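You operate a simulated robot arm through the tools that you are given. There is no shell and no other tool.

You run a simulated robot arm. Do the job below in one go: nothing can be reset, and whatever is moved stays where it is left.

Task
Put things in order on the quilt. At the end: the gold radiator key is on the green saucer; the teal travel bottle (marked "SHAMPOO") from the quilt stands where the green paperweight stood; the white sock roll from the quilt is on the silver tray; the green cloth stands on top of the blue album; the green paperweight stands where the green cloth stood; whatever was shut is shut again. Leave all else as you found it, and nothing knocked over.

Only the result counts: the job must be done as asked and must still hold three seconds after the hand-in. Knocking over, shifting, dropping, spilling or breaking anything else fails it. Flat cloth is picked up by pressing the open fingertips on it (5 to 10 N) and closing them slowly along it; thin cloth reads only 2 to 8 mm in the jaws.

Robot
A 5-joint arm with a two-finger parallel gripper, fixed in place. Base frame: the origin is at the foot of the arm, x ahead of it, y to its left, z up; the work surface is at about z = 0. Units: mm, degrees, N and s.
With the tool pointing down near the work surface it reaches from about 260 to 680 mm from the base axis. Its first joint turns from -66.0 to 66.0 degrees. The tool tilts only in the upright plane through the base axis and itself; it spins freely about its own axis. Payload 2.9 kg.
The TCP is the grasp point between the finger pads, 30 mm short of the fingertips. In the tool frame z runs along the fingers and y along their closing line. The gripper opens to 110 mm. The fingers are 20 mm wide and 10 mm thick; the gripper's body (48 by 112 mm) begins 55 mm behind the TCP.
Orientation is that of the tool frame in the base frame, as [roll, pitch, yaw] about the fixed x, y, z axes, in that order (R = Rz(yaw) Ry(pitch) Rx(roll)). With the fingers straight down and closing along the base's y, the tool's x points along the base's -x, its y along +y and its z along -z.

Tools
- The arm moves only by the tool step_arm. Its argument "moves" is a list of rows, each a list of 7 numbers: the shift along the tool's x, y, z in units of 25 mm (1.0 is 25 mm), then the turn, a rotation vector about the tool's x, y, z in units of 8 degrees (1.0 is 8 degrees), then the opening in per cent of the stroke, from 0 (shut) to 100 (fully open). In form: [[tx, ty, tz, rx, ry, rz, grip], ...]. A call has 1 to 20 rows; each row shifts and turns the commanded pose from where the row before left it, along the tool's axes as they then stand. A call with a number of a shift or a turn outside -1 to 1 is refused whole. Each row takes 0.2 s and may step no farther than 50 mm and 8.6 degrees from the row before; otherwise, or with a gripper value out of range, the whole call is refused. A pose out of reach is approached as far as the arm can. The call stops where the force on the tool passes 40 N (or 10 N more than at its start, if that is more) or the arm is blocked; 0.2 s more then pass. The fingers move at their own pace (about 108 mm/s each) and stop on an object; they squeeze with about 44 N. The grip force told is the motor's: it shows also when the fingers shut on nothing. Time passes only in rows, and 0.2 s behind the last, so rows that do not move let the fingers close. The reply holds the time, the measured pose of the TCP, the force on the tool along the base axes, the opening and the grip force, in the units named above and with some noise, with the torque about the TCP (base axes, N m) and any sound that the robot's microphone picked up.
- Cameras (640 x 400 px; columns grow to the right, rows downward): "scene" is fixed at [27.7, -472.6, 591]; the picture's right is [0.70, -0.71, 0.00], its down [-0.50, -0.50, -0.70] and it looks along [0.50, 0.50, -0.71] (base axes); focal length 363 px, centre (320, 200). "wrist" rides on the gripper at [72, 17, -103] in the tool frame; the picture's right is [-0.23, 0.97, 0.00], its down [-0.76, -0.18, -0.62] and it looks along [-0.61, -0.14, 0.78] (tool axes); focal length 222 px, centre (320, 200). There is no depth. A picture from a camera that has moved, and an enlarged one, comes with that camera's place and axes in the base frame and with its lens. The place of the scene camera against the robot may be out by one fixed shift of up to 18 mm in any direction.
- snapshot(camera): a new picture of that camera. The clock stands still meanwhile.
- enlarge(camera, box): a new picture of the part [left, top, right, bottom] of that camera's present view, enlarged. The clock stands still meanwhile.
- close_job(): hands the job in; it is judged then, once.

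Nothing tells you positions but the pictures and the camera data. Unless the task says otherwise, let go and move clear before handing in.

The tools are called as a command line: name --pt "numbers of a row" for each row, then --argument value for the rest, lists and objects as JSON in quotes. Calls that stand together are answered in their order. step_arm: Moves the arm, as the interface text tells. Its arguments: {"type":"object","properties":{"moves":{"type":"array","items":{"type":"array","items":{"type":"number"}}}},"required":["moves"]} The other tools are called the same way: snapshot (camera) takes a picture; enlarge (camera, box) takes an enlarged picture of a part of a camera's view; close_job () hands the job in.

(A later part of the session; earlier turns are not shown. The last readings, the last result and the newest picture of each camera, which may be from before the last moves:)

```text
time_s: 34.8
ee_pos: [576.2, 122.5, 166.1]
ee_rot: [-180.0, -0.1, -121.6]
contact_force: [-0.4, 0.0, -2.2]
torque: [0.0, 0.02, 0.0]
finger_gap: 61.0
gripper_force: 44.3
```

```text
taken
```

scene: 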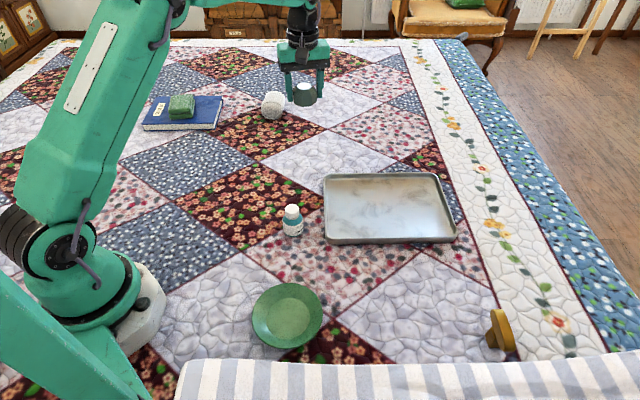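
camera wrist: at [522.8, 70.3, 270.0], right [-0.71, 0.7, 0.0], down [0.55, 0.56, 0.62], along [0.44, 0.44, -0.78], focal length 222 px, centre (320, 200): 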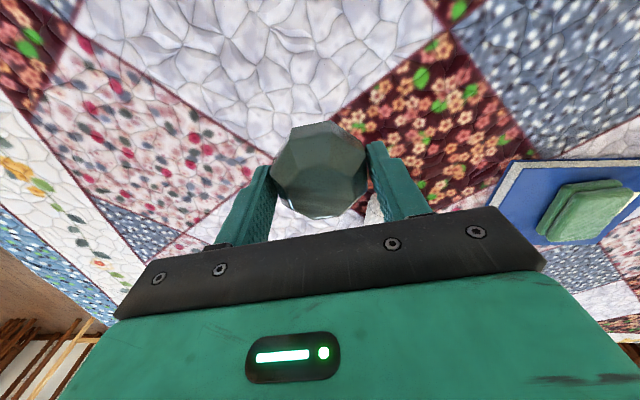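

The paperweight is held upright. I'll carry it over to its new place.

step_arm --pt "0.918 -0.1207 0 0 0 0 40" --pt "0.918 -0.1207 0 0 0 0 40" --pt "0.918 -0.1207 0 0 0 0 40" --pt "0.918 -0.1207 0 0 0 0 40" --pt "0.918 -0.1207 0 0 0 0 40" --pt "0.918 -0.1207 0 0 0 0 40" --pt "0.918 -0.1207 0 0 0 0 40" --pt "0.918 -0.1207 0 0 0 0 40" --pt "0.918 -0.1207 0 0 0 0 40" --pt "0.918 -0.1207 0 0 0 0 40" --pt "0.918 -0.1207 0 0 0 0 40" --pt "0.918 -0.1207 0 0 0 0 40" --pt "0.918 -0.1207 0 0 0 0 40" --pt "0.918 -0.1207 0 0 0 0 40" --pt "0.918 -0.1207 0 0 0 0 40" --pt "0.918 -0.1207 0 0 0 0 40" --pt "0.918 -0.1207 0 0 0 0 40" --pt "0.918 -0.1207 0 0 0 0 40" --pt "0.918 -0.1207 0 0 0 0 40" --pt "0.918 -0.1207 0 0 0 0 40"

step_arm --pt "0.918 -0.1207 0 0 0 0 40" --pt "0.918 -0.1207 0 0 0 0 40" --pt "0 0 0 0 0 0 40" --pt "0 0 0 0 0 0 40"

snapshot --camera "wrist"

snapshot --camera "scene"

```text
time_s: 39.0
ee_pos: [387.5, -298.7, 164.9]
ee_rot: [180.0, 0.0, -121.5]
contact_force: [-1.1, 0.3, -2.8]
torque: [-0.01, 0.03, 0.0]
finger_gap: 60.5
gripper_force: 43.8
```

```text
time_s: 40.0
ee_pos: [370.1, -339.8, 165.6]
ee_rot: [179.9, 0.1, -121.6]
contact_force: [0.9, -0.4, -2.3]
torque: [0.02, 0.0, -0.02]
finger_gap: 60.7
gripper_force: 43.9
```

```text
taken
camera wrist: at [317.3, -392.6, 270.1], right [-0.71, 0.7, 0.0], down [0.55, 0.56, 0.62], along [0.44, 0.44, -0.78], focal length 222 px, centre (320, 200)
```

wrist: 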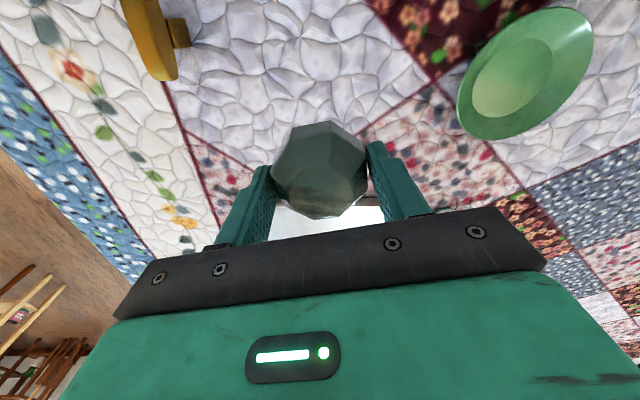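

```text
taken
```

scene: 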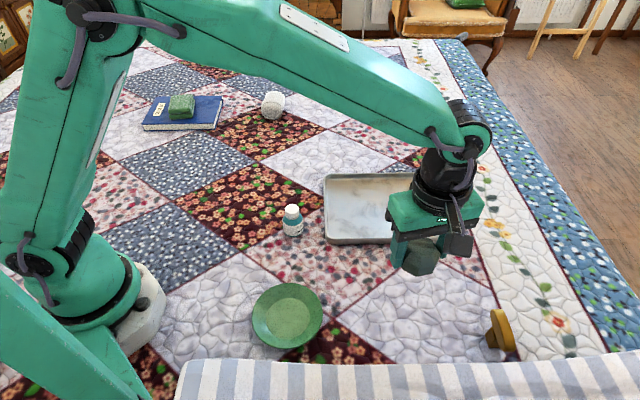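

I'll nudge to the target, lower, and finish with small steps while watching the force.

step_arm --pt "0.116 0.098 0 0 0 0 40" --pt "0 0 0.9 0 0 0 40" --pt "0 0 0.9 0 0 0 40" --pt "0 0 0.9 0 0 0 40" --pt "0 0 0.9 0 0 0 40" --pt "0 0 0.8 0 0 0 40" --pt "0 0 0.4 0 0 0 40" --pt "0 0 0.15 0 0 0 40" --pt "0 0 0 0 0 0 40" --pt "0 0 0 0 0 0 40"

enlarge --camera "scene" --box '[340, 210, 500, 340]'

```text
time_s: 42.2
ee_pos: [363.6, -340.0, 41.0]
ee_rot: [180.0, -0.1, -121.6]
contact_force: [-0.1, 0.9, -2.7]
torque: [0.03, 0.01, -0.03]
finger_gap: 60.4
gripper_force: 44.0
```

```text
3.08 times, centred on (420, 275) of scene
camera zoom: at [27.7, -472.6, 591.0], right [0.7, -0.71, 0.0], down [-0.5, -0.5, -0.7], along [0.5, 0.5, -0.71], focal length 1118 px, centre (12, -31)
```

zoom: 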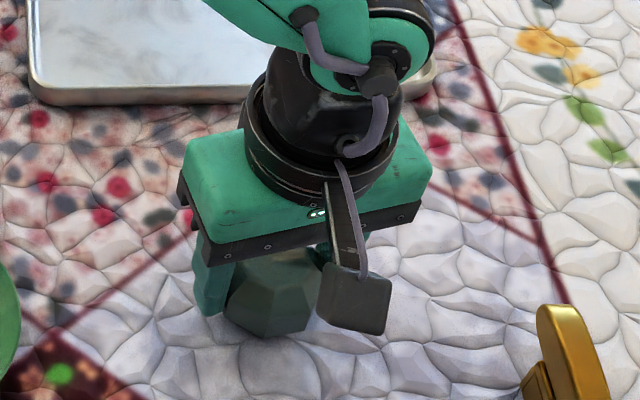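

The paperweight hovers a few millimetres above the quilt. I'll take small steps down.

step_arm --pt "-0.03 -0.05 0.06 0 0 0 40" --pt "0 0 0.06 0 0 0 40" --pt "0 0 0.05 0 0 0 40" --pt "0 0 0 0 0 0 40"

step_arm --pt "0 0 0.04 0 0 0 40" --pt "0 0 0.0 0 0 0 40"

```text
time_s: 43.2
ee_pos: [365.5, -340.7, 37.4]
ee_rot: [-180.0, 0.0, -121.6]
contact_force: [-0.6, 0.6, -2.0]
torque: [0.01, 0.02, 0.0]
finger_gap: 60.7
gripper_force: 44.2
```

```text
time_s: 43.8
ee_pos: [365.1, -339.6, 36.4]
ee_rot: [180.0, 0.0, -121.7]
contact_force: [-0.5, 0.7, -3.0]
torque: [0.01, 0.03, -0.01]
finger_gap: 60.6
gripper_force: 43.6
```

step_arm --pt "0 0 0.04 0 0 0 40" --pt "0 0 0.0 0 0 0 40"

step_arm --pt "0 0 0.04 0 0 0 40" --pt "0 0 0.0 0 0 0 40"

```text
time_s: 44.4
ee_pos: [364.6, -341.6, 37.1]
ee_rot: [180.0, 0.0, -121.6]
contact_force: [0.2, 0.6, -0.7]
torque: [0.04, -0.03, 0.03]
finger_gap: 60.6
gripper_force: 44.2
```

```text
time_s: 45.0
ee_pos: [365.4, -340.2, 35.0]
ee_rot: [-180.0, 0.0, -121.5]
contact_force: [-8.3, 8.5, 21.4]
torque: [0.36, 0.08, 0.07]
finger_gap: 60.7
gripper_force: 43.9
```

Contact is felt. I'll ease up a fraction, release and rise.

step_arm --pt "0 0 -0.035 0 0 0 40" --pt "0 0 0 0 0 0 58" --pt "0 0 0 0 0 0 72" --pt "0 0 0 0 0 0 90" --pt "0 0 0 0 0 0 100" --pt "0 0 -0.5 0 0 0 100" --pt "0 0 -1 0 0 0 100" --pt "0 0 -1 0 0 0 100" --pt "0 0 -1 0 0 0 100" --pt "0 0 -1 0 0 0 100" --pt "0 0 -1 0 0 0 100" --pt "0 0 0 0 0 0 100"

snapshot --camera "wrist"

snapshot --camera "scene"

```text
time_s: 47.6
ee_pos: [366.6, -341.2, 172.7]
ee_rot: [180.0, 0.1, -121.6]
contact_force: [1.1, 0.4, -0.7]
torque: [0.0, 0.0, -0.01]
finger_gap: 109.7
gripper_force: 0.0
```

```text
taken
camera wrist: at [313.0, -393.8, 277.5], right [-0.71, 0.7, 0.0], down [0.55, 0.56, 0.62], along [0.44, 0.44, -0.78], focal length 222 px, centre (320, 200)
```

wrist: 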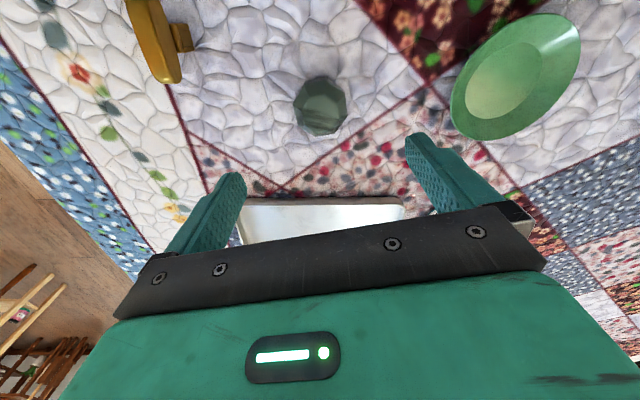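

```text
taken
```

scene: 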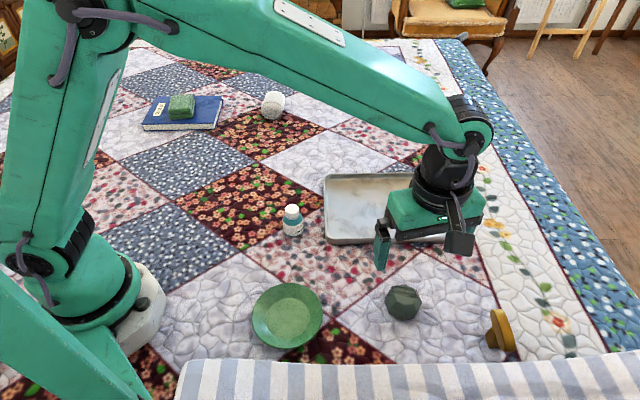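

The paperweight is on the cloth's old place. I'll check that it stands upright, and measure the saucer and key from here.

enlarge --camera "scene" --box '[370, 270, 440, 330]'

enlarge --camera "wrist" --box '[270, 60, 370, 150]'

enlarge --camera "wrist" --box '[420, 0, 600, 150]'

enlarge --camera "wrist" --box '[110, 0, 210, 90]'

```text
6.67 times, centred on (405, 300) of scene
camera zoom: at [27.7, -472.6, 591.0], right [0.7, -0.71, 0.0], down [-0.5, -0.5, -0.7], along [0.5, 0.5, -0.71], focal length 2422 px, centre (-247, -467)
```

zoom: 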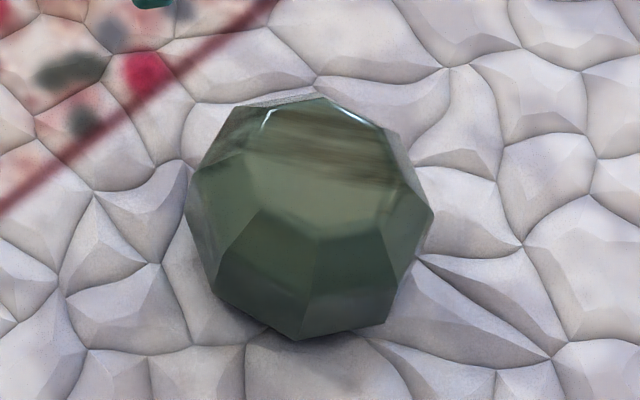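

```text
4.44 times, centred on (320, 105) of wrist
camera zoom: at [313.0, -393.8, 277.5], right [-0.71, 0.7, 0.0], down [0.55, 0.56, 0.62], along [0.44, 0.44, -0.78], focal length 987 px, centre (320, 622)
```

zoom: 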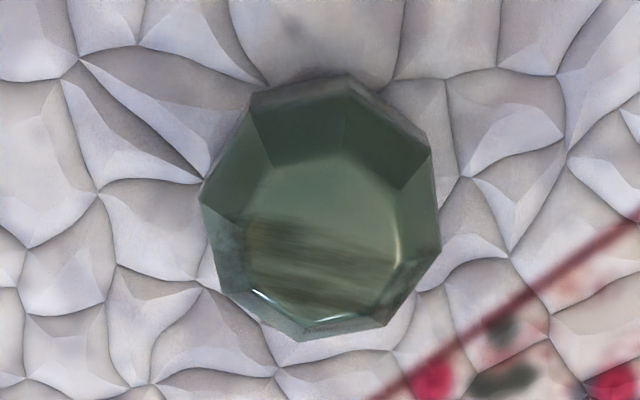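

```text
2.67 times, centred on (510, 75) of wrist
camera zoom: at [313.0, -393.8, 277.5], right [-0.71, 0.7, 0.0], down [0.55, 0.56, 0.62], along [0.44, 0.44, -0.78], focal length 592 px, centre (-187, 533)
```

zoom: 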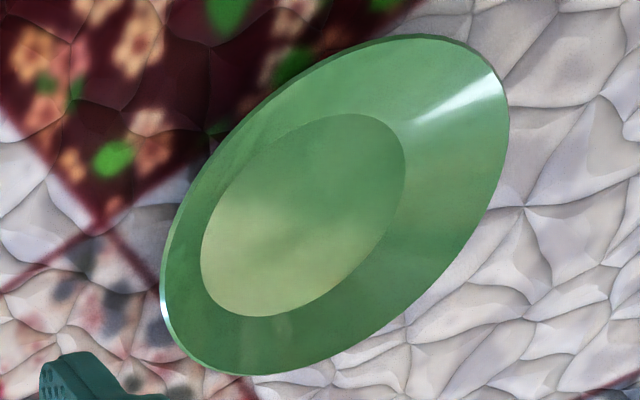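

```text
4.44 times, centred on (160, 45) of wrist
camera zoom: at [313.0, -393.8, 277.5], right [-0.71, 0.7, 0.0], down [0.55, 0.56, 0.62], along [0.44, 0.44, -0.78], focal length 987 px, centre (1031, 889)
```

zoom: 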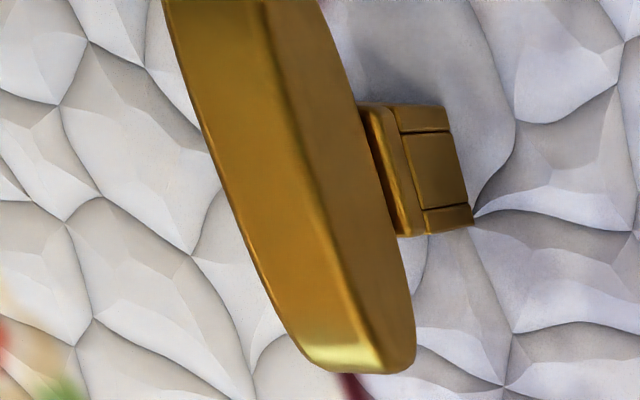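

The paperweight stands upright centred at about (365, -342). Before going for the key I'll turn the wrist camera to see how close the striped furniture is to it.

step_arm --pt "0 0 -1 0 0 0 100" --pt "0 0 -1 0 0 0 100" --pt "0 0 0 0 0 1 100" --pt "0 0 0 0 0 1 100" --pt "0 0 0 0 0 1 100" --pt "0 0 0 0 0 1 100" --pt "0 0 0 0 0 1 100" --pt "0 0 0 0 0 1 100" --pt "0 0 0 0 0 1 100" --pt "0 0 0 0 0 1 100" --pt "0 0 0 0 0 1 100" --pt "0 0 0 0 0 1 100" --pt "0 0 0 0 0 1 100" --pt "0 0 0 0 0 1 100" --pt "0 0 0 0 0 1 100" --pt "0 0 0 0 0 0 100"

snapshot --camera "wrist"

snapshot --camera "scene"

```text
time_s: 51.0
ee_pos: [366.1, -340.4, 223.8]
ee_rot: [-180.0, -0.1, 134.4]
contact_force: [0.5, -0.5, 0.2]
torque: [-0.01, 0.0, 0.01]
finger_gap: 110.0
gripper_force: 0.1
```

```text
taken
camera wrist: at [327.0, -277.1, 327.4], right [0.86, 0.52, 0.0], down [0.4, -0.67, 0.62], along [0.32, -0.53, -0.78], focal length 222 px, centre (320, 200)
```

wrist: 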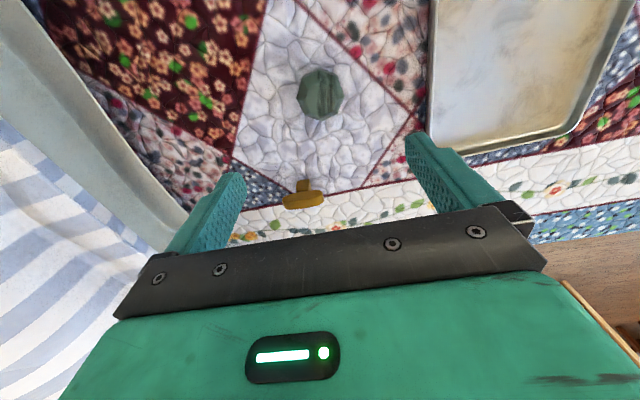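

```text
taken
```

scene: 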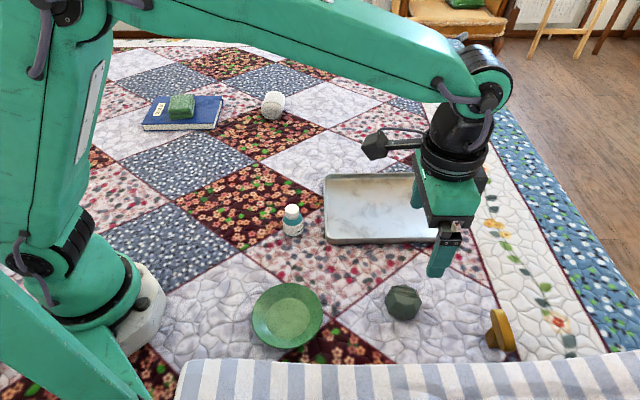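

The striped cushion lies on the -x/-y side, so I'll turn the gripper to keep the camera on the far side from it. Then I'll move over the key, centred near (427, -487).

step_arm --pt "0 0 0 0 0 0.99 100" --pt "0 0 0 0 0 0.99 100" --pt "0 0 0 0 0 0.99 100" --pt "0 0 0 0 0 0.99 100" --pt "0 0 0 0 0 0.99 100" --pt "0 0 0 0 0 0.99 100" --pt "0 0 0 0 0 0.99 100" --pt "0 0 0 0 0 0.99 100" --pt "0 0 0 0 0 0.99 100" --pt "0 0 0 0 0 0.99 100" --pt "-0.568 0.894 0.1 0 0 0 100" --pt "-0.568 0.894 0.1 0 0 0 100" --pt "-0.568 0.894 0.1 0 0 0 100" --pt "-0.568 0.894 0.1 0 0 0 100" --pt "-0.568 0.894 0.1 0 0 0 100" --pt "-0.568 0.894 0.1 0 0 0 100" --pt "0 0 0 0 0 0 100"

snapshot --camera "wrist"

snapshot --camera "scene"

```text
time_s: 54.6
ee_pos: [426.3, -485.9, 206.6]
ee_rot: [-179.9, 0.1, 55.2]
contact_force: [0.5, -0.2, 0.0]
torque: [-0.02, -0.01, 0.04]
finger_gap: 109.8
gripper_force: 0.1
```

```text
taken
camera wrist: at [481.3, -435.5, 311.6], right [0.67, -0.74, 0.0], down [-0.58, -0.52, 0.62], along [-0.46, -0.42, -0.78], focal length 222 px, centre (320, 200)
```

wrist: 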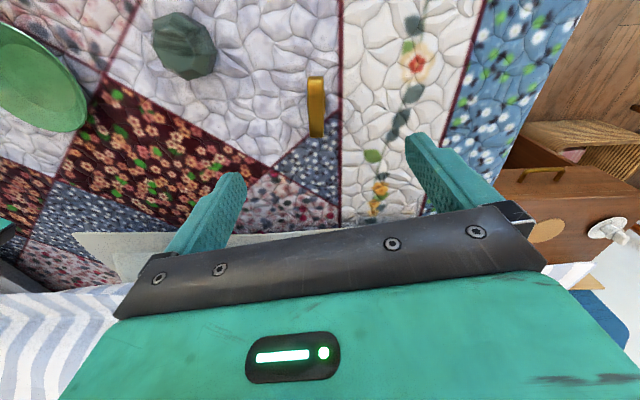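

```text
taken
```

scene: 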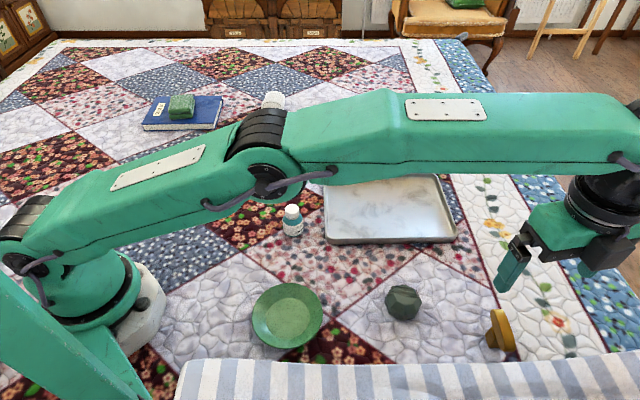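

I see the key from the other side now. I'll enlarge it, along with the cushion base.

enlarge --camera "wrist" --box '[270, 60, 366, 150]'

enlarge --camera "wrist" --box '[0, 180, 320, 400]'

enlarge --camera "scene" --box '[460, 290, 540, 370]'

```text
4.44 times, centred on (318, 105) of wrist
camera zoom: at [481.3, -435.5, 311.6], right [0.67, -0.74, 0.0], down [-0.58, -0.52, 0.62], along [-0.46, -0.42, -0.78], focal length 987 px, centre (329, 622)
```

zoom: 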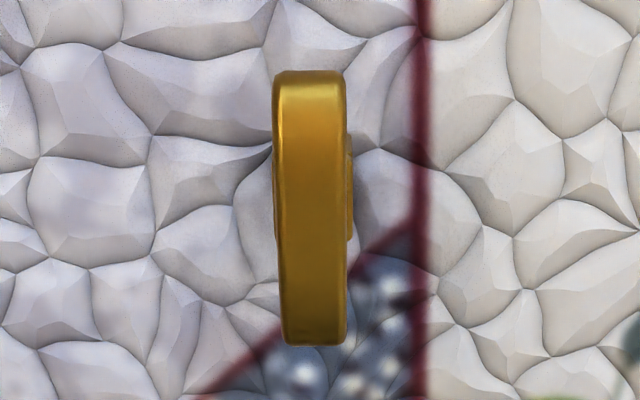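

```text
1.82 times, centred on (160, 290) of wrist
camera zoom: at [481.3, -435.5, 311.6], right [0.67, -0.74, 0.0], down [-0.58, -0.52, 0.62], along [-0.46, -0.42, -0.78], focal length 404 px, centre (611, 36)
```

zoom: 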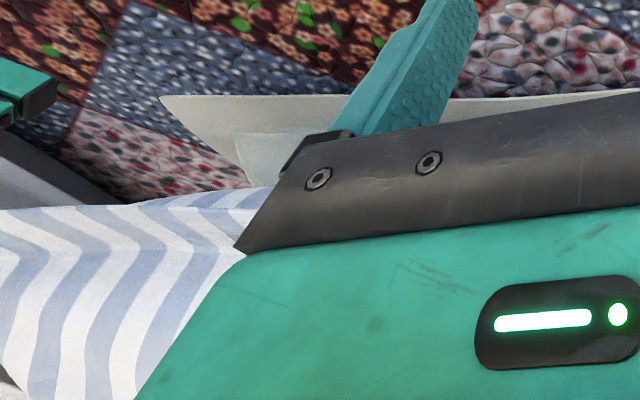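

```text
5.00 times, centred on (500, 330) of scene
camera zoom: at [27.7, -472.6, 591.0], right [0.7, -0.71, 0.0], down [-0.5, -0.5, -0.7], along [0.5, 0.5, -0.71], focal length 1817 px, centre (-580, -450)
```

zoom: 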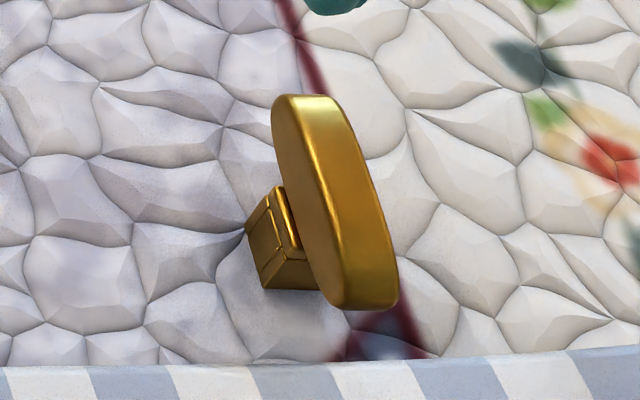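

Comparing views shows that the key actually stands upright on its square stem at about (420.5, -486), with the handle bar at z ≈ 35-55 running along 42°. I'll turn to close across the handle's thickness and descend partway to verify.

step_arm --pt "0 0 0 0 0 0.8 100" --pt "0 0 0 0 0 0.79 100" --pt "-0.156 -0.143 0.5 0 0 0 100" --pt "0 0 0.9 0 0 0 100" --pt "0 0 0.9 0 0 0 100" --pt "0 0 0.7 0 0 0 100" --pt "0 0 0 0 0 0 100"

snapshot --camera "wrist"

enlarge --camera "wrist" --box '[250, 60, 410, 190]'

snapshot --camera "scene"

```text
time_s: 56.2
ee_pos: [423.4, -486.2, 133.3]
ee_rot: [180.0, 0.0, 42.5]
contact_force: [-0.3, -0.4, 0.0]
torque: [0.04, 0.0, 0.03]
finger_gap: 110.2
gripper_force: 0.0
```

```text
taken
camera wrist: at [486.7, -450.3, 238.0], right [0.49, -0.87, 0.0], down [-0.68, -0.38, 0.62], along [-0.54, -0.31, -0.78], focal length 222 px, centre (320, 200)
```

wrist: 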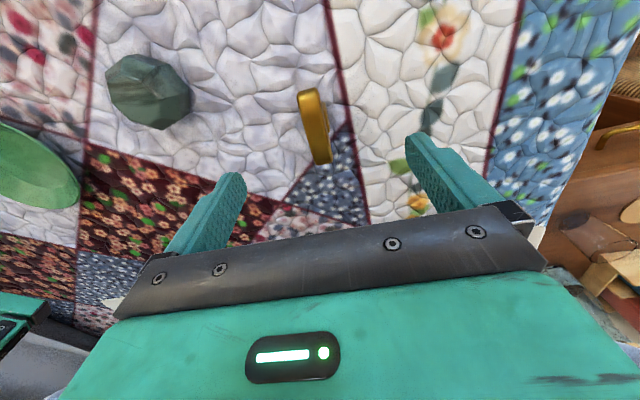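

```text
3.08 times, centred on (330, 125) of wrist
camera zoom: at [486.7, -450.3, 238.0], right [0.49, -0.87, 0.0], down [-0.68, -0.38, 0.62], along [-0.54, -0.31, -0.78], focal length 684 px, centre (289, 431)
```

zoom: 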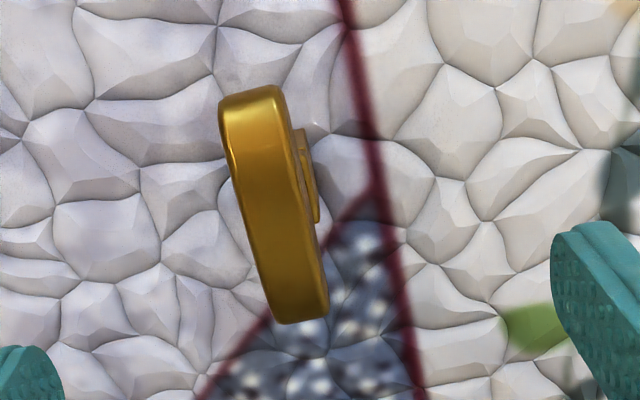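

```text
taken
```

scene: 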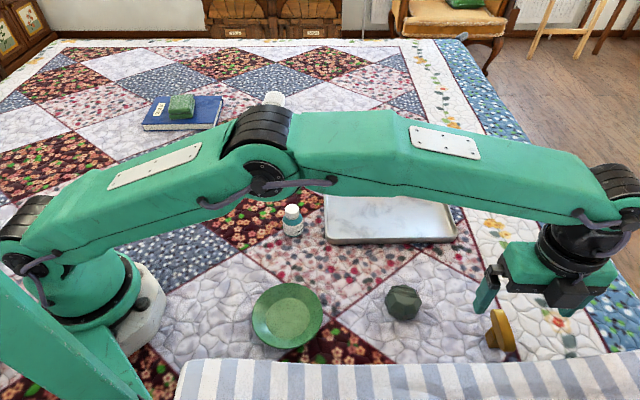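

The handle lies squarely across the closing line and centred. I'll lower to z ≈ 40 and grip.

step_arm --pt "-0.08 -0.05 0.4 0 0 0 100" --pt "0 0 0.9 0 0 0 100" --pt "0 0 0.9 0 0 0 100" --pt "0 0 0.9 0 0 0 100" --pt "0 0 0.55 0 0 0 100" --pt "0 0 0 0 0 0 100"

snapshot --camera "wrist"

enlarge --camera "scene" --box '[440, 230, 620, 370]'

```text
time_s: 57.6
ee_pos: [419.2, -486.5, 41.7]
ee_rot: [-180.0, 0.0, 42.5]
contact_force: [0.7, 0.9, 0.5]
torque: [-0.02, 0.0, 0.0]
finger_gap: 109.8
gripper_force: 0.1
```

```text
taken
camera wrist: at [484.1, -450.5, 146.5], right [0.49, -0.87, 0.0], down [-0.68, -0.38, 0.62], along [-0.54, -0.31, -0.78], focal length 222 px, centre (320, 200)
```

wrist: 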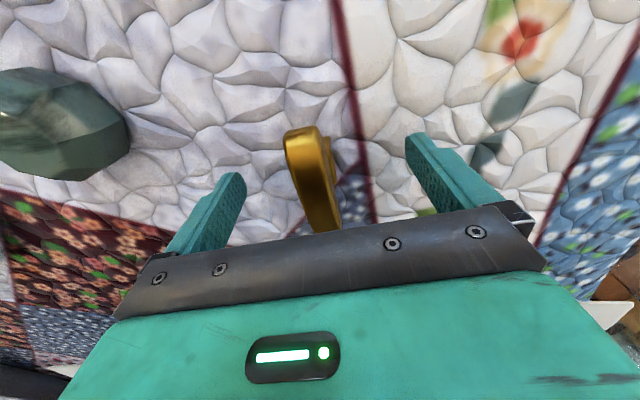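

```text
2.86 times, centred on (530, 300) of scene
camera zoom: at [27.7, -472.6, 591.0], right [0.7, -0.71, 0.0], down [-0.5, -0.5, -0.7], along [0.5, 0.5, -0.71], focal length 1038 px, centre (-280, -86)
```

zoom: 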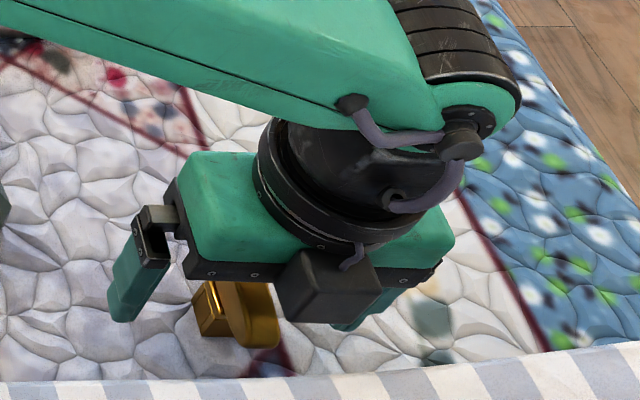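

The key stands between the open fingers. I'll close gently.

step_arm --pt "0 0 0 0 0 0 70" --pt "0 0 0 0 0 0 50" --pt "0 0 0 0 0 0 35" --pt "0 0 0 0 0 0 25" --pt "0 0 0 0 0 0 15" --pt "0 0 0 0 0 0 8" --pt "0 0 0 0 0 0 5" --pt "0 0 0 0 0 0 5"

snapshot --camera "wrist"

enlarge --camera "scene" --box '[440, 230, 620, 370]'

```text
time_s: 59.4
ee_pos: [418.9, -485.8, 41.2]
ee_rot: [179.9, 0.1, 42.5]
contact_force: [0.8, -0.7, -0.8]
torque: [-0.03, 0.0, 0.01]
finger_gap: 21.7
gripper_force: 43.3
```

```text
taken
camera wrist: at [484.1, -450.5, 146.7], right [0.49, -0.87, 0.0], down [-0.68, -0.38, 0.62], along [-0.54, -0.31, -0.78], focal length 222 px, centre (320, 200)
```

wrist: 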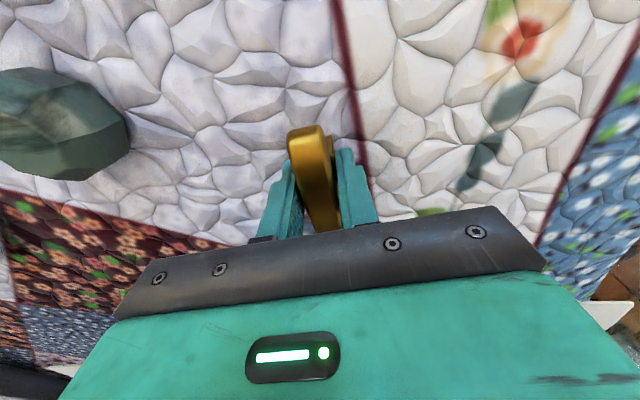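

```text
2.86 times, centred on (530, 300) of scene
camera zoom: at [27.7, -472.6, 591.0], right [0.7, -0.71, 0.0], down [-0.5, -0.5, -0.7], along [0.5, 0.5, -0.71], focal length 1038 px, centre (-280, -86)
```

zoom: 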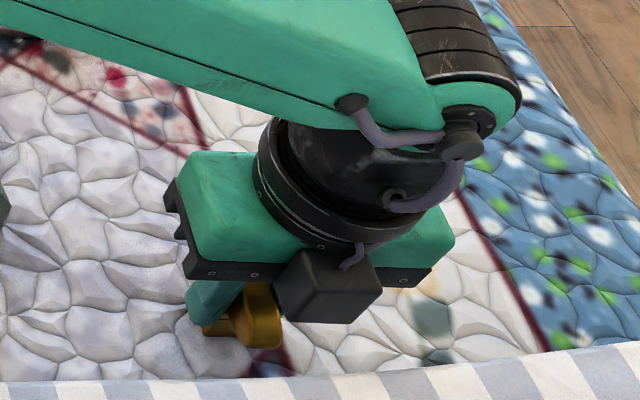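

The key is gripped at 21.7 mm. I'll lift it straight up and check.

step_arm --pt "0 0 -0.3 0 0 0 5" --pt "0 0 -0.8 0 0 0 5" --pt "0 0 -1 0 0 0 5" --pt "0 0 -1 0 0 0 5" --pt "0 0 -1 0 0 0 5" --pt "0 0 -0.5 0 0 0 5" --pt "0 0 0 0 0 0 5"

snapshot --camera "wrist"

snapshot --camera "scene"

```text
time_s: 61.0
ee_pos: [420.7, -486.5, 157.8]
ee_rot: [180.0, 0.0, 42.5]
contact_force: [0.0, -0.5, -0.4]
torque: [-0.03, -0.01, 0.01]
finger_gap: 21.3
gripper_force: 44.3
```

```text
taken
camera wrist: at [485.1, -450.4, 263.2], right [0.49, -0.87, 0.0], down [-0.68, -0.38, 0.62], along [-0.54, -0.31, -0.78], focal length 222 px, centre (320, 200)
```

wrist: 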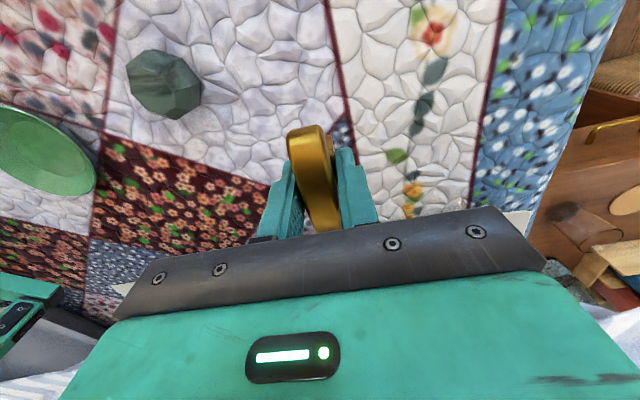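

```text
taken
```

scene: 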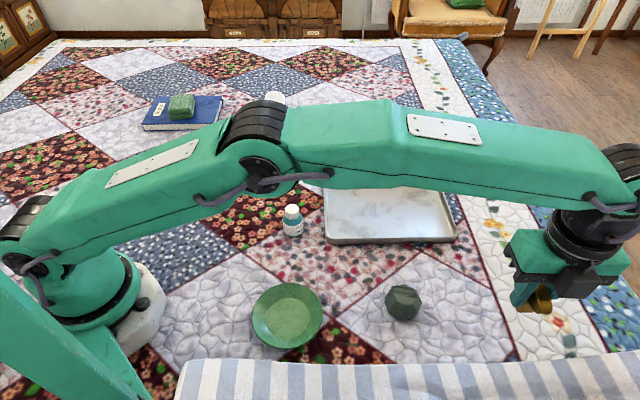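

The key is in hand. I'll carry it to the saucer near (203, -220).

step_arm --pt "0.0526 -0.916 0 0 0 0 5" --pt "0.0526 -0.916 0 0 0 0 5" --pt "0.0526 -0.916 0 0 0 0 5" --pt "0.0526 -0.916 0 0 0 0 5" --pt "0.0526 -0.916 0 0 0 0 5" --pt "0.0526 -0.916 0 0 0 0 5" --pt "0.0526 -0.916 0 0 0 0 5" --pt "0.0526 -0.916 0 0 0 0 5" --pt "0.0526 -0.916 0 0 0 0 5" --pt "0.0526 -0.916 0 0 0 0 5" --pt "0.0526 -0.916 0 0 0 0 5" --pt "0.0526 -0.916 0 0 0 0 5" --pt "0.0526 -0.916 0 0 0 0 5" --pt "0.0526 -0.916 0 0 0 0 5" --pt "0.0526 -0.916 0 0 0 0 5" --pt "0 0 0 0 0 0 5" --pt "0 0 0 0 0 0 5"

snapshot --camera "wrist"

snapshot --camera "scene"

```text
time_s: 64.6
ee_pos: [203.9, -221.8, 157.1]
ee_rot: [180.0, 0.1, 42.6]
contact_force: [0.9, 0.9, -0.7]
torque: [0.01, -0.02, 0.0]
finger_gap: 21.5
gripper_force: 44.1
```

```text
taken
camera wrist: at [267.3, -185.0, 261.6], right [0.49, -0.87, 0.0], down [-0.68, -0.38, 0.62], along [-0.54, -0.31, -0.78], focal length 222 px, centre (320, 200)
```

wrist: 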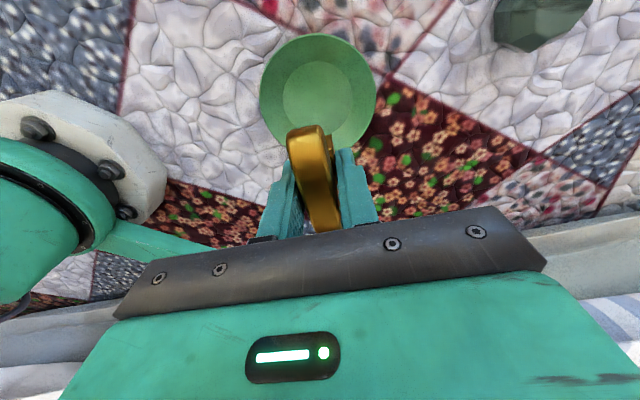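

```text
taken
```

scene: 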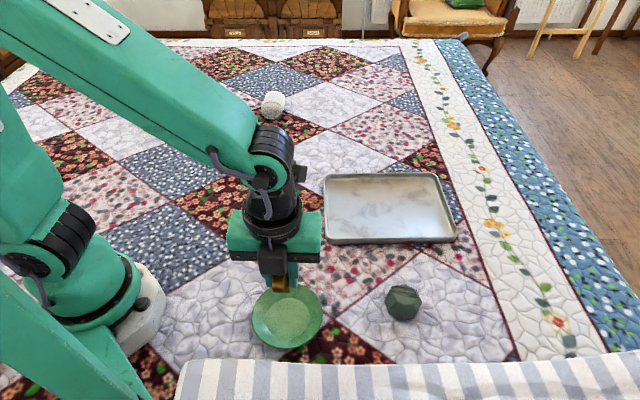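

The saucer is in view under the key. I'll enlarge to refine its centre.

enlarge --camera "wrist" --box '[240, 20, 400, 160]'

enlarge --camera "scene" --box '[220, 240, 350, 360]'

```text
2.86 times, centred on (320, 90) of wrist
camera zoom: at [267.3, -185.0, 261.6], right [0.49, -0.87, 0.0], down [-0.68, -0.38, 0.62], along [-0.54, -0.31, -0.78], focal length 635 px, centre (320, 514)
```

zoom: 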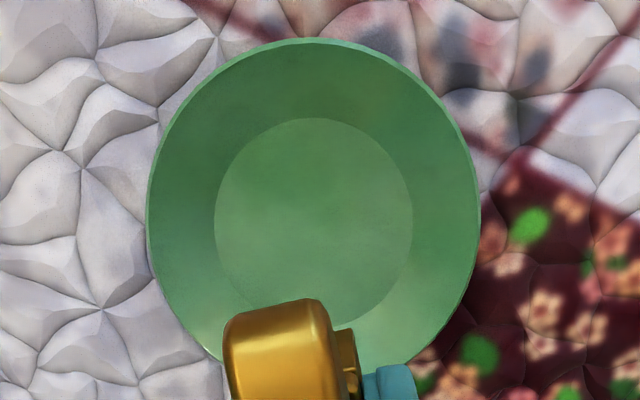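

```text
3.33 times, centred on (285, 300) of scene
camera zoom: at [27.7, -472.6, 591.0], right [0.7, -0.71, 0.0], down [-0.5, -0.5, -0.7], along [0.5, 0.5, -0.71], focal length 1211 px, centre (437, -133)
```

zoom: 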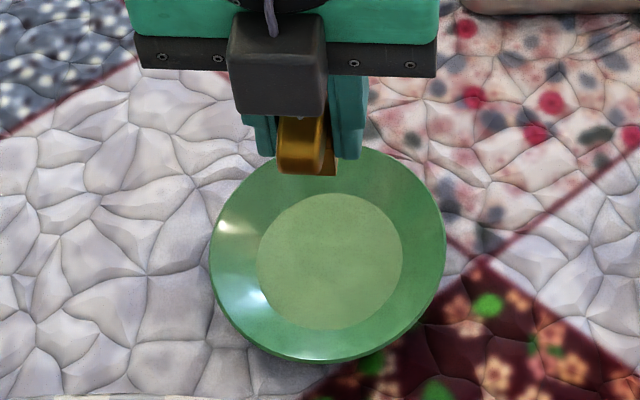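

The saucer's centre is about (209, -217.5). I'll adjust, lower and then creep down.

step_arm --pt "0.267 0.01 0.4 0 0 0 5" --pt "0 0 0.9 0 0 0 5" --pt "0 0 0.9 0 0 0 5" --pt "0 0 0.9 0 0 0 5" --pt "0 0 0.7 0 0 0 5" --pt "0 0 0 0 0 0 5" --pt "0 0 0 0 0 0 5"

snapshot --camera "wrist"

enlarge --camera "scene" --box '[220, 240, 350, 360]'

```text
time_s: 66.2
ee_pos: [207.7, -219.5, 61.7]
ee_rot: [180.0, 0.0, 42.5]
contact_force: [-0.6, 0.8, -1.2]
torque: [-0.01, 0.0, -0.01]
finger_gap: 21.5
gripper_force: 43.7
```

```text
taken
camera wrist: at [271.6, -181.6, 166.0], right [0.49, -0.87, 0.0], down [-0.68, -0.38, 0.62], along [-0.54, -0.31, -0.78], focal length 222 px, centre (320, 200)
```

wrist: 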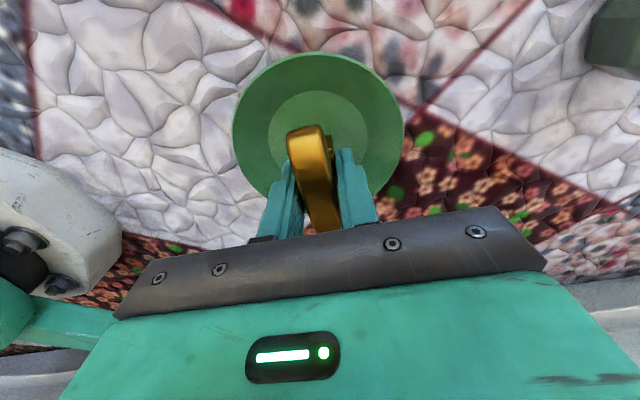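

```text
3.33 times, centred on (285, 300) of scene
camera zoom: at [27.7, -472.6, 591.0], right [0.7, -0.71, 0.0], down [-0.5, -0.5, -0.7], along [0.5, 0.5, -0.71], focal length 1211 px, centre (437, -133)
```

zoom: 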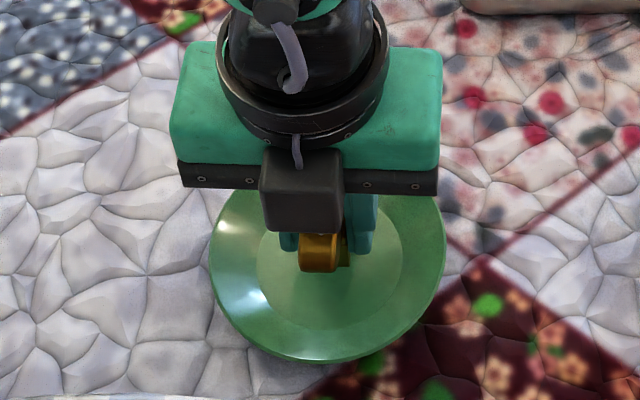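

The key is over the saucer's flat. I'll creep down.

step_arm --pt "0 0 0.2 0 0 0 5" --pt "0 0 0.15 0 0 0 5" --pt "0 0 0.08 0 0 0 5" --pt "0 0 0 0 0 0 5"

step_arm --pt "0 0 0.06 0 0 0 5" --pt "0 0 0 0 0 0 5"

step_arm --pt "0 0 0.06 0 0 0 5" --pt "0 0 0 0 0 0 5"

```text
time_s: 67.2
ee_pos: [206.5, -217.4, 49.6]
ee_rot: [-180.0, 0.0, 42.5]
contact_force: [0.3, -0.4, -1.3]
torque: [0.03, 0.01, -0.02]
finger_gap: 21.5
gripper_force: 43.9
```

```text
time_s: 67.8
ee_pos: [207.8, -217.2, 49.9]
ee_rot: [180.0, -0.1, 42.5]
contact_force: [0.4, -0.2, -1.1]
torque: [0.0, -0.01, 0.04]
finger_gap: 21.3
gripper_force: 43.6
```

```text
time_s: 68.4
ee_pos: [206.4, -216.7, 48.5]
ee_rot: [180.0, 0.0, 42.5]
contact_force: [0.3, 0.4, -1.1]
torque: [0.01, 0.0, -0.02]
finger_gap: 21.3
gripper_force: 44.2
```

step_arm --pt "0 0 0.05 0 0 0 5" --pt "0 0 0 0 0 0 5"

step_arm --pt "0 0 0.05 0 0 0 5" --pt "0 0 0 0 0 0 5"

```text
time_s: 69.0
ee_pos: [206.5, -217.7, 47.9]
ee_rot: [179.9, 0.0, 42.5]
contact_force: [-5.7, 7.3, 32.5]
torque: [0.26, 0.12, 0.06]
finger_gap: 21.7
gripper_force: 44.0
```

```text
time_s: 69.6
ee_pos: [207.9, -217.4, 46.1]
ee_rot: [179.9, 0.0, 42.5]
contact_force: [-7.1, 3.7, 33.0]
torque: [0.14, 0.19, 0.04]
finger_gap: 21.7
gripper_force: 44.2
```

Contact pressed at about 33 N, so I'll ease up slightly before releasing.

step_arm --pt "0 0 -0.05 0 0 0 5" --pt "0 0 0 0 0 0 5"

enlarge --camera "scene" --box '[220, 240, 350, 360]'

snapshot --camera "wrist"

```text
time_s: 70.2
ee_pos: [206.0, -217.0, 45.2]
ee_rot: [-179.9, 0.1, 42.5]
contact_force: [0.8, -0.3, 0.0]
torque: [0.0, 0.0, -0.03]
finger_gap: 21.7
gripper_force: 44.1
```

```text
3.33 times, centred on (285, 300) of scene
camera zoom: at [27.7, -472.6, 591.0], right [0.7, -0.71, 0.0], down [-0.5, -0.5, -0.7], along [0.5, 0.5, -0.71], focal length 1211 px, centre (437, -133)
```

zoom: 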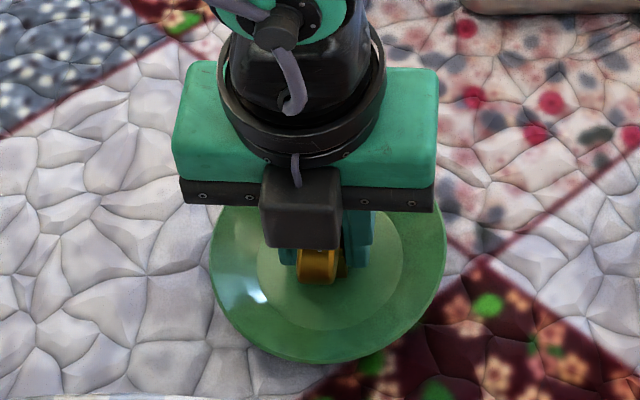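

```text
taken
camera wrist: at [271.0, -179.8, 150.3], right [0.49, -0.87, 0.0], down [-0.68, -0.38, 0.62], along [-0.54, -0.3, -0.78], focal length 222 px, centre (320, 200)
```

wrist: 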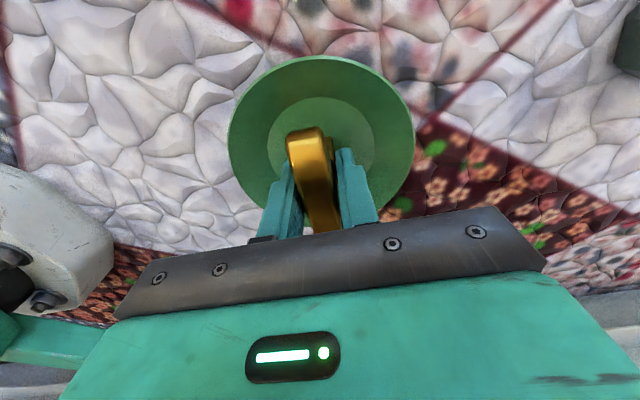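

The load is off. I'll open slowly to about 50 mm and rise straight up.

step_arm --pt "0 0 0 0 0 0 20" --pt "0 0 0 0 0 0 24" --pt "0 0 0 0 0 0 30" --pt "0 0 0 0 0 0 40" --pt "0 0 0 0 0 0 45" --pt "0 0 0 0 0 0 45"

snapshot --camera "wrist"

enlarge --camera "scene" --box '[220, 240, 350, 360]'

```text
time_s: 71.6
ee_pos: [207.2, -217.7, 46.0]
ee_rot: [180.0, 0.1, 42.4]
contact_force: [0.0, -0.4, 0.0]
torque: [-0.02, 0.0, 0.0]
finger_gap: 49.5
gripper_force: 0.0
```

```text
taken
camera wrist: at [271.3, -180.3, 151.0], right [0.49, -0.87, 0.0], down [-0.68, -0.38, 0.62], along [-0.54, -0.31, -0.78], focal length 222 px, centre (320, 200)
```

wrist: 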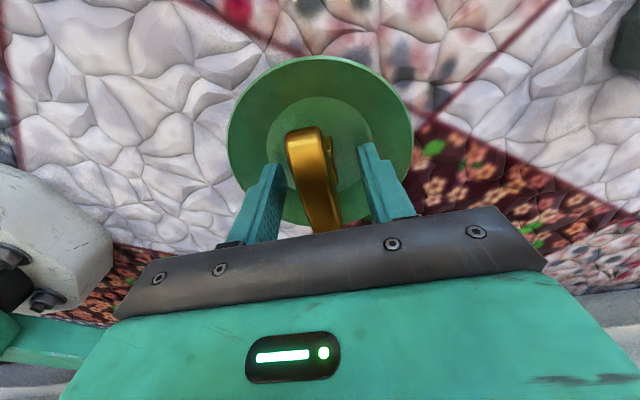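

```text
3.33 times, centred on (285, 300) of scene
camera zoom: at [27.7, -472.6, 591.0], right [0.7, -0.71, 0.0], down [-0.5, -0.5, -0.7], along [0.5, 0.5, -0.71], focal length 1211 px, centre (437, -133)
```

zoom: 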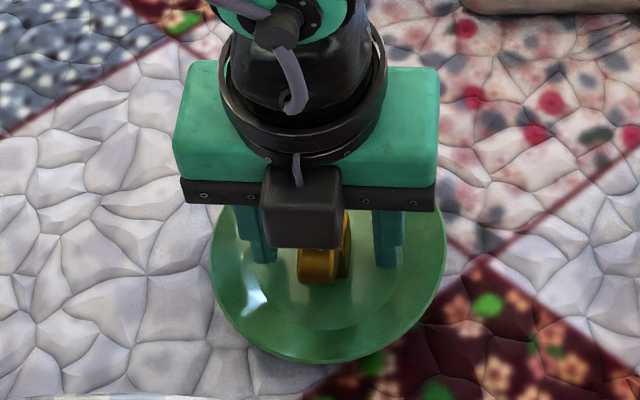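

The key stands free on the saucer. I'll rise straight up and check it.

step_arm --pt "0 0 -0.4 0 0 0 45" --pt "0 0 -0.8 0 0 0 45" --pt "0 0 -1 0 0 0 45" --pt "0 0 -1 0 0 0 45" --pt "0 0 -1 0 0 0 45" --pt "0 0 -1 0 0 0 45" --pt "0 0 0 0 0 0 45"

snapshot --camera "wrist"

enlarge --camera "scene" --box '[220, 240, 350, 360]'

```text
time_s: 73.2
ee_pos: [207.3, -218.2, 177.2]
ee_rot: [180.0, -0.1, 42.5]
contact_force: [0.8, -0.4, -0.3]
torque: [0.04, 0.0, 0.0]
finger_gap: 49.6
gripper_force: 0.1
```

```text
taken
camera wrist: at [271.5, -181.7, 282.6], right [0.49, -0.87, 0.0], down [-0.68, -0.38, 0.62], along [-0.54, -0.31, -0.78], focal length 222 px, centre (320, 200)
```

wrist: 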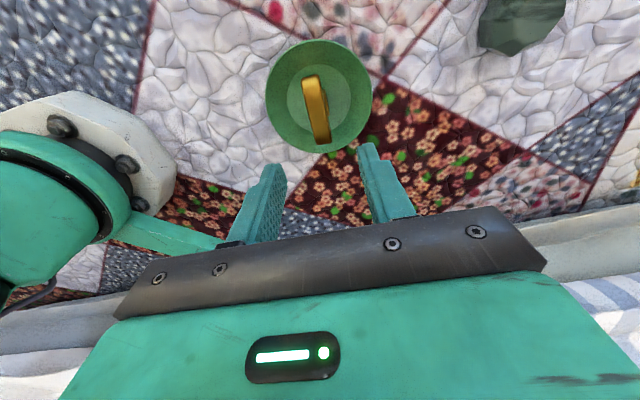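

```text
3.33 times, centred on (285, 300) of scene
camera zoom: at [27.7, -472.6, 591.0], right [0.7, -0.71, 0.0], down [-0.5, -0.5, -0.7], along [0.5, 0.5, -0.71], focal length 1211 px, centre (437, -133)
```

zoom: 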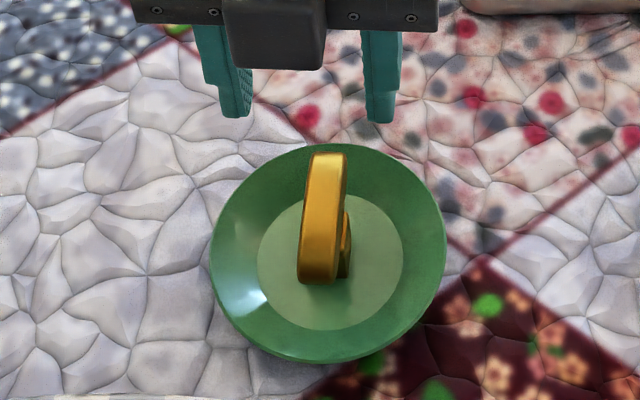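

The key stands upright on the saucer. Next is the bottle near (352, -72), so I'll move above it and turn the gripper so the fingers clear the tray edge.

step_arm --pt "0 0 -1 0 0 0 60" --pt "0.913 -0.044 0 0 0 0 80" --pt "0.913 -0.044 0 0 0 0 100" --pt "0.913 -0.044 0 0 0 0 100" --pt "0.913 -0.044 0 0 0 0 100" --pt "0.913 -0.044 0 0 0 0 100" --pt "0.913 -0.044 0 0 0 0 100" --pt "0.913 -0.044 0 0 0 0 100" --pt "0.913 -0.044 0 0 0 0 100" --pt "0.913 -0.044 0 0 0 0 100" --pt "0 0 0 0 0 0 100"

step_arm --pt "0 0 0 0 0 -0.963 100" --pt "0 0 0 0 0 -0.963 100" --pt "0 0 0 0 0 -0.963 100" --pt "0 0 0 0 0 -0.963 100" --pt "0 0 0 0 0 -0.963 100" --pt "0 0 0 0 0 -0.963 100" --pt "0 0 0 0 0 -0.963 100" --pt "0 0 0 0 0 -0.963 100" --pt "0 0 0 0 0 -0.963 100" --pt "0 0 0 0 0 -0.963 100" --pt "0 0 0 0 0 -0.963 100" --pt "0 0 0 0 0 -0.963 100" --pt "0 0 0 0 0 0 100"

snapshot --camera "wrist"

snapshot --camera "scene"

```text
time_s: 75.6
ee_pos: [352.7, -70.3, 201.5]
ee_rot: [180.0, 0.0, 42.5]
contact_force: [-0.4, 0.0, 1.5]
torque: [0.01, 0.01, -0.03]
finger_gap: 110.2
gripper_force: 0.0
```

```text
time_s: 78.4
ee_pos: [351.7, -71.5, 201.1]
ee_rot: [179.9, 0.0, 135.1]
contact_force: [-0.2, 0.1, 0.1]
torque: [-0.02, 0.03, -0.01]
finger_gap: 109.7
gripper_force: 0.1
```

```text
taken
camera wrist: at [311.9, -8.3, 306.0], right [0.85, 0.53, 0.0], down [0.41, -0.66, 0.62], along [0.33, -0.53, -0.78], focal length 222 px, centre (320, 200)
```

wrist: 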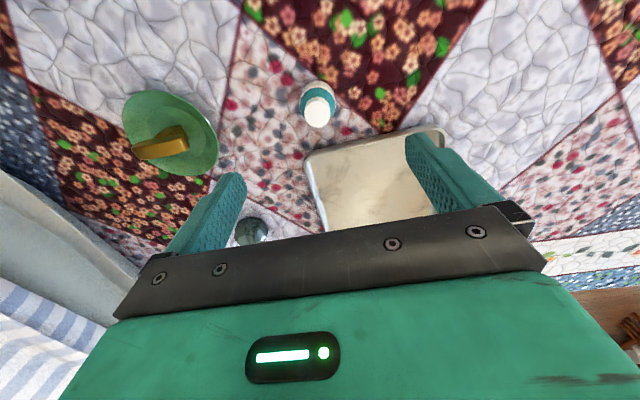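

```text
taken
```

scene: 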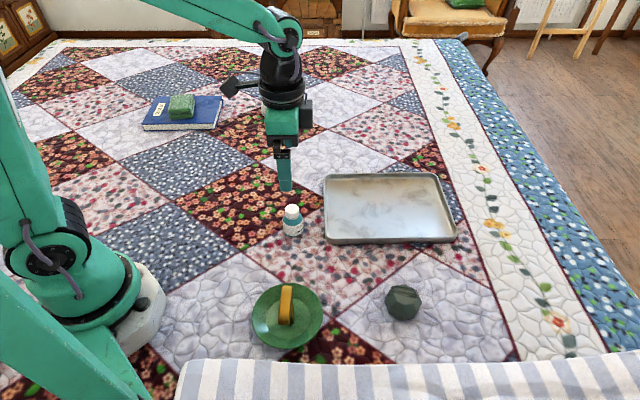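

enlarge --camera "wrist" --box '[276, 66, 372, 138]'

enlarge --camera "scene" --box '[262, 190, 330, 250]'

```text
5.56 times, centred on (324, 102) of wrist
camera zoom: at [311.9, -8.3, 306.0], right [0.85, 0.53, 0.0], down [0.41, -0.66, 0.62], along [0.33, -0.53, -0.78], focal length 1234 px, centre (298, 744)
```

zoom: 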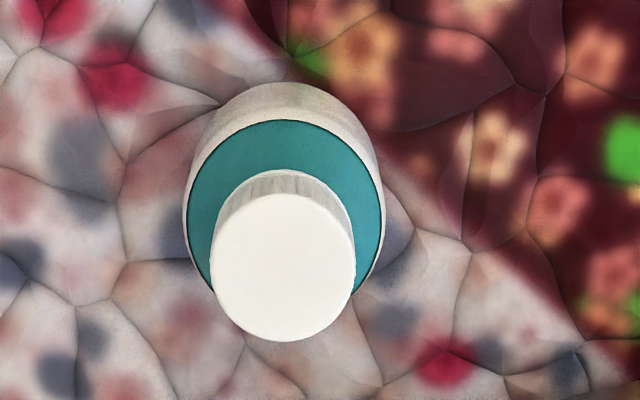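

```text
6.67 times, centred on (296, 220) of scene
camera zoom: at [27.7, -472.6, 591.0], right [0.7, -0.71, 0.0], down [-0.5, -0.5, -0.7], along [0.5, 0.5, -0.71], focal length 2422 px, centre (480, 67)
```

zoom: 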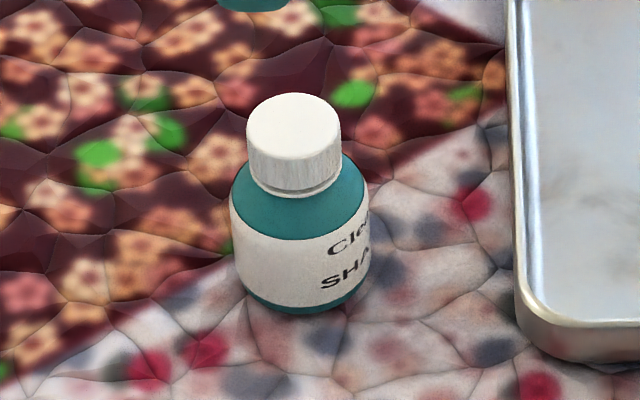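

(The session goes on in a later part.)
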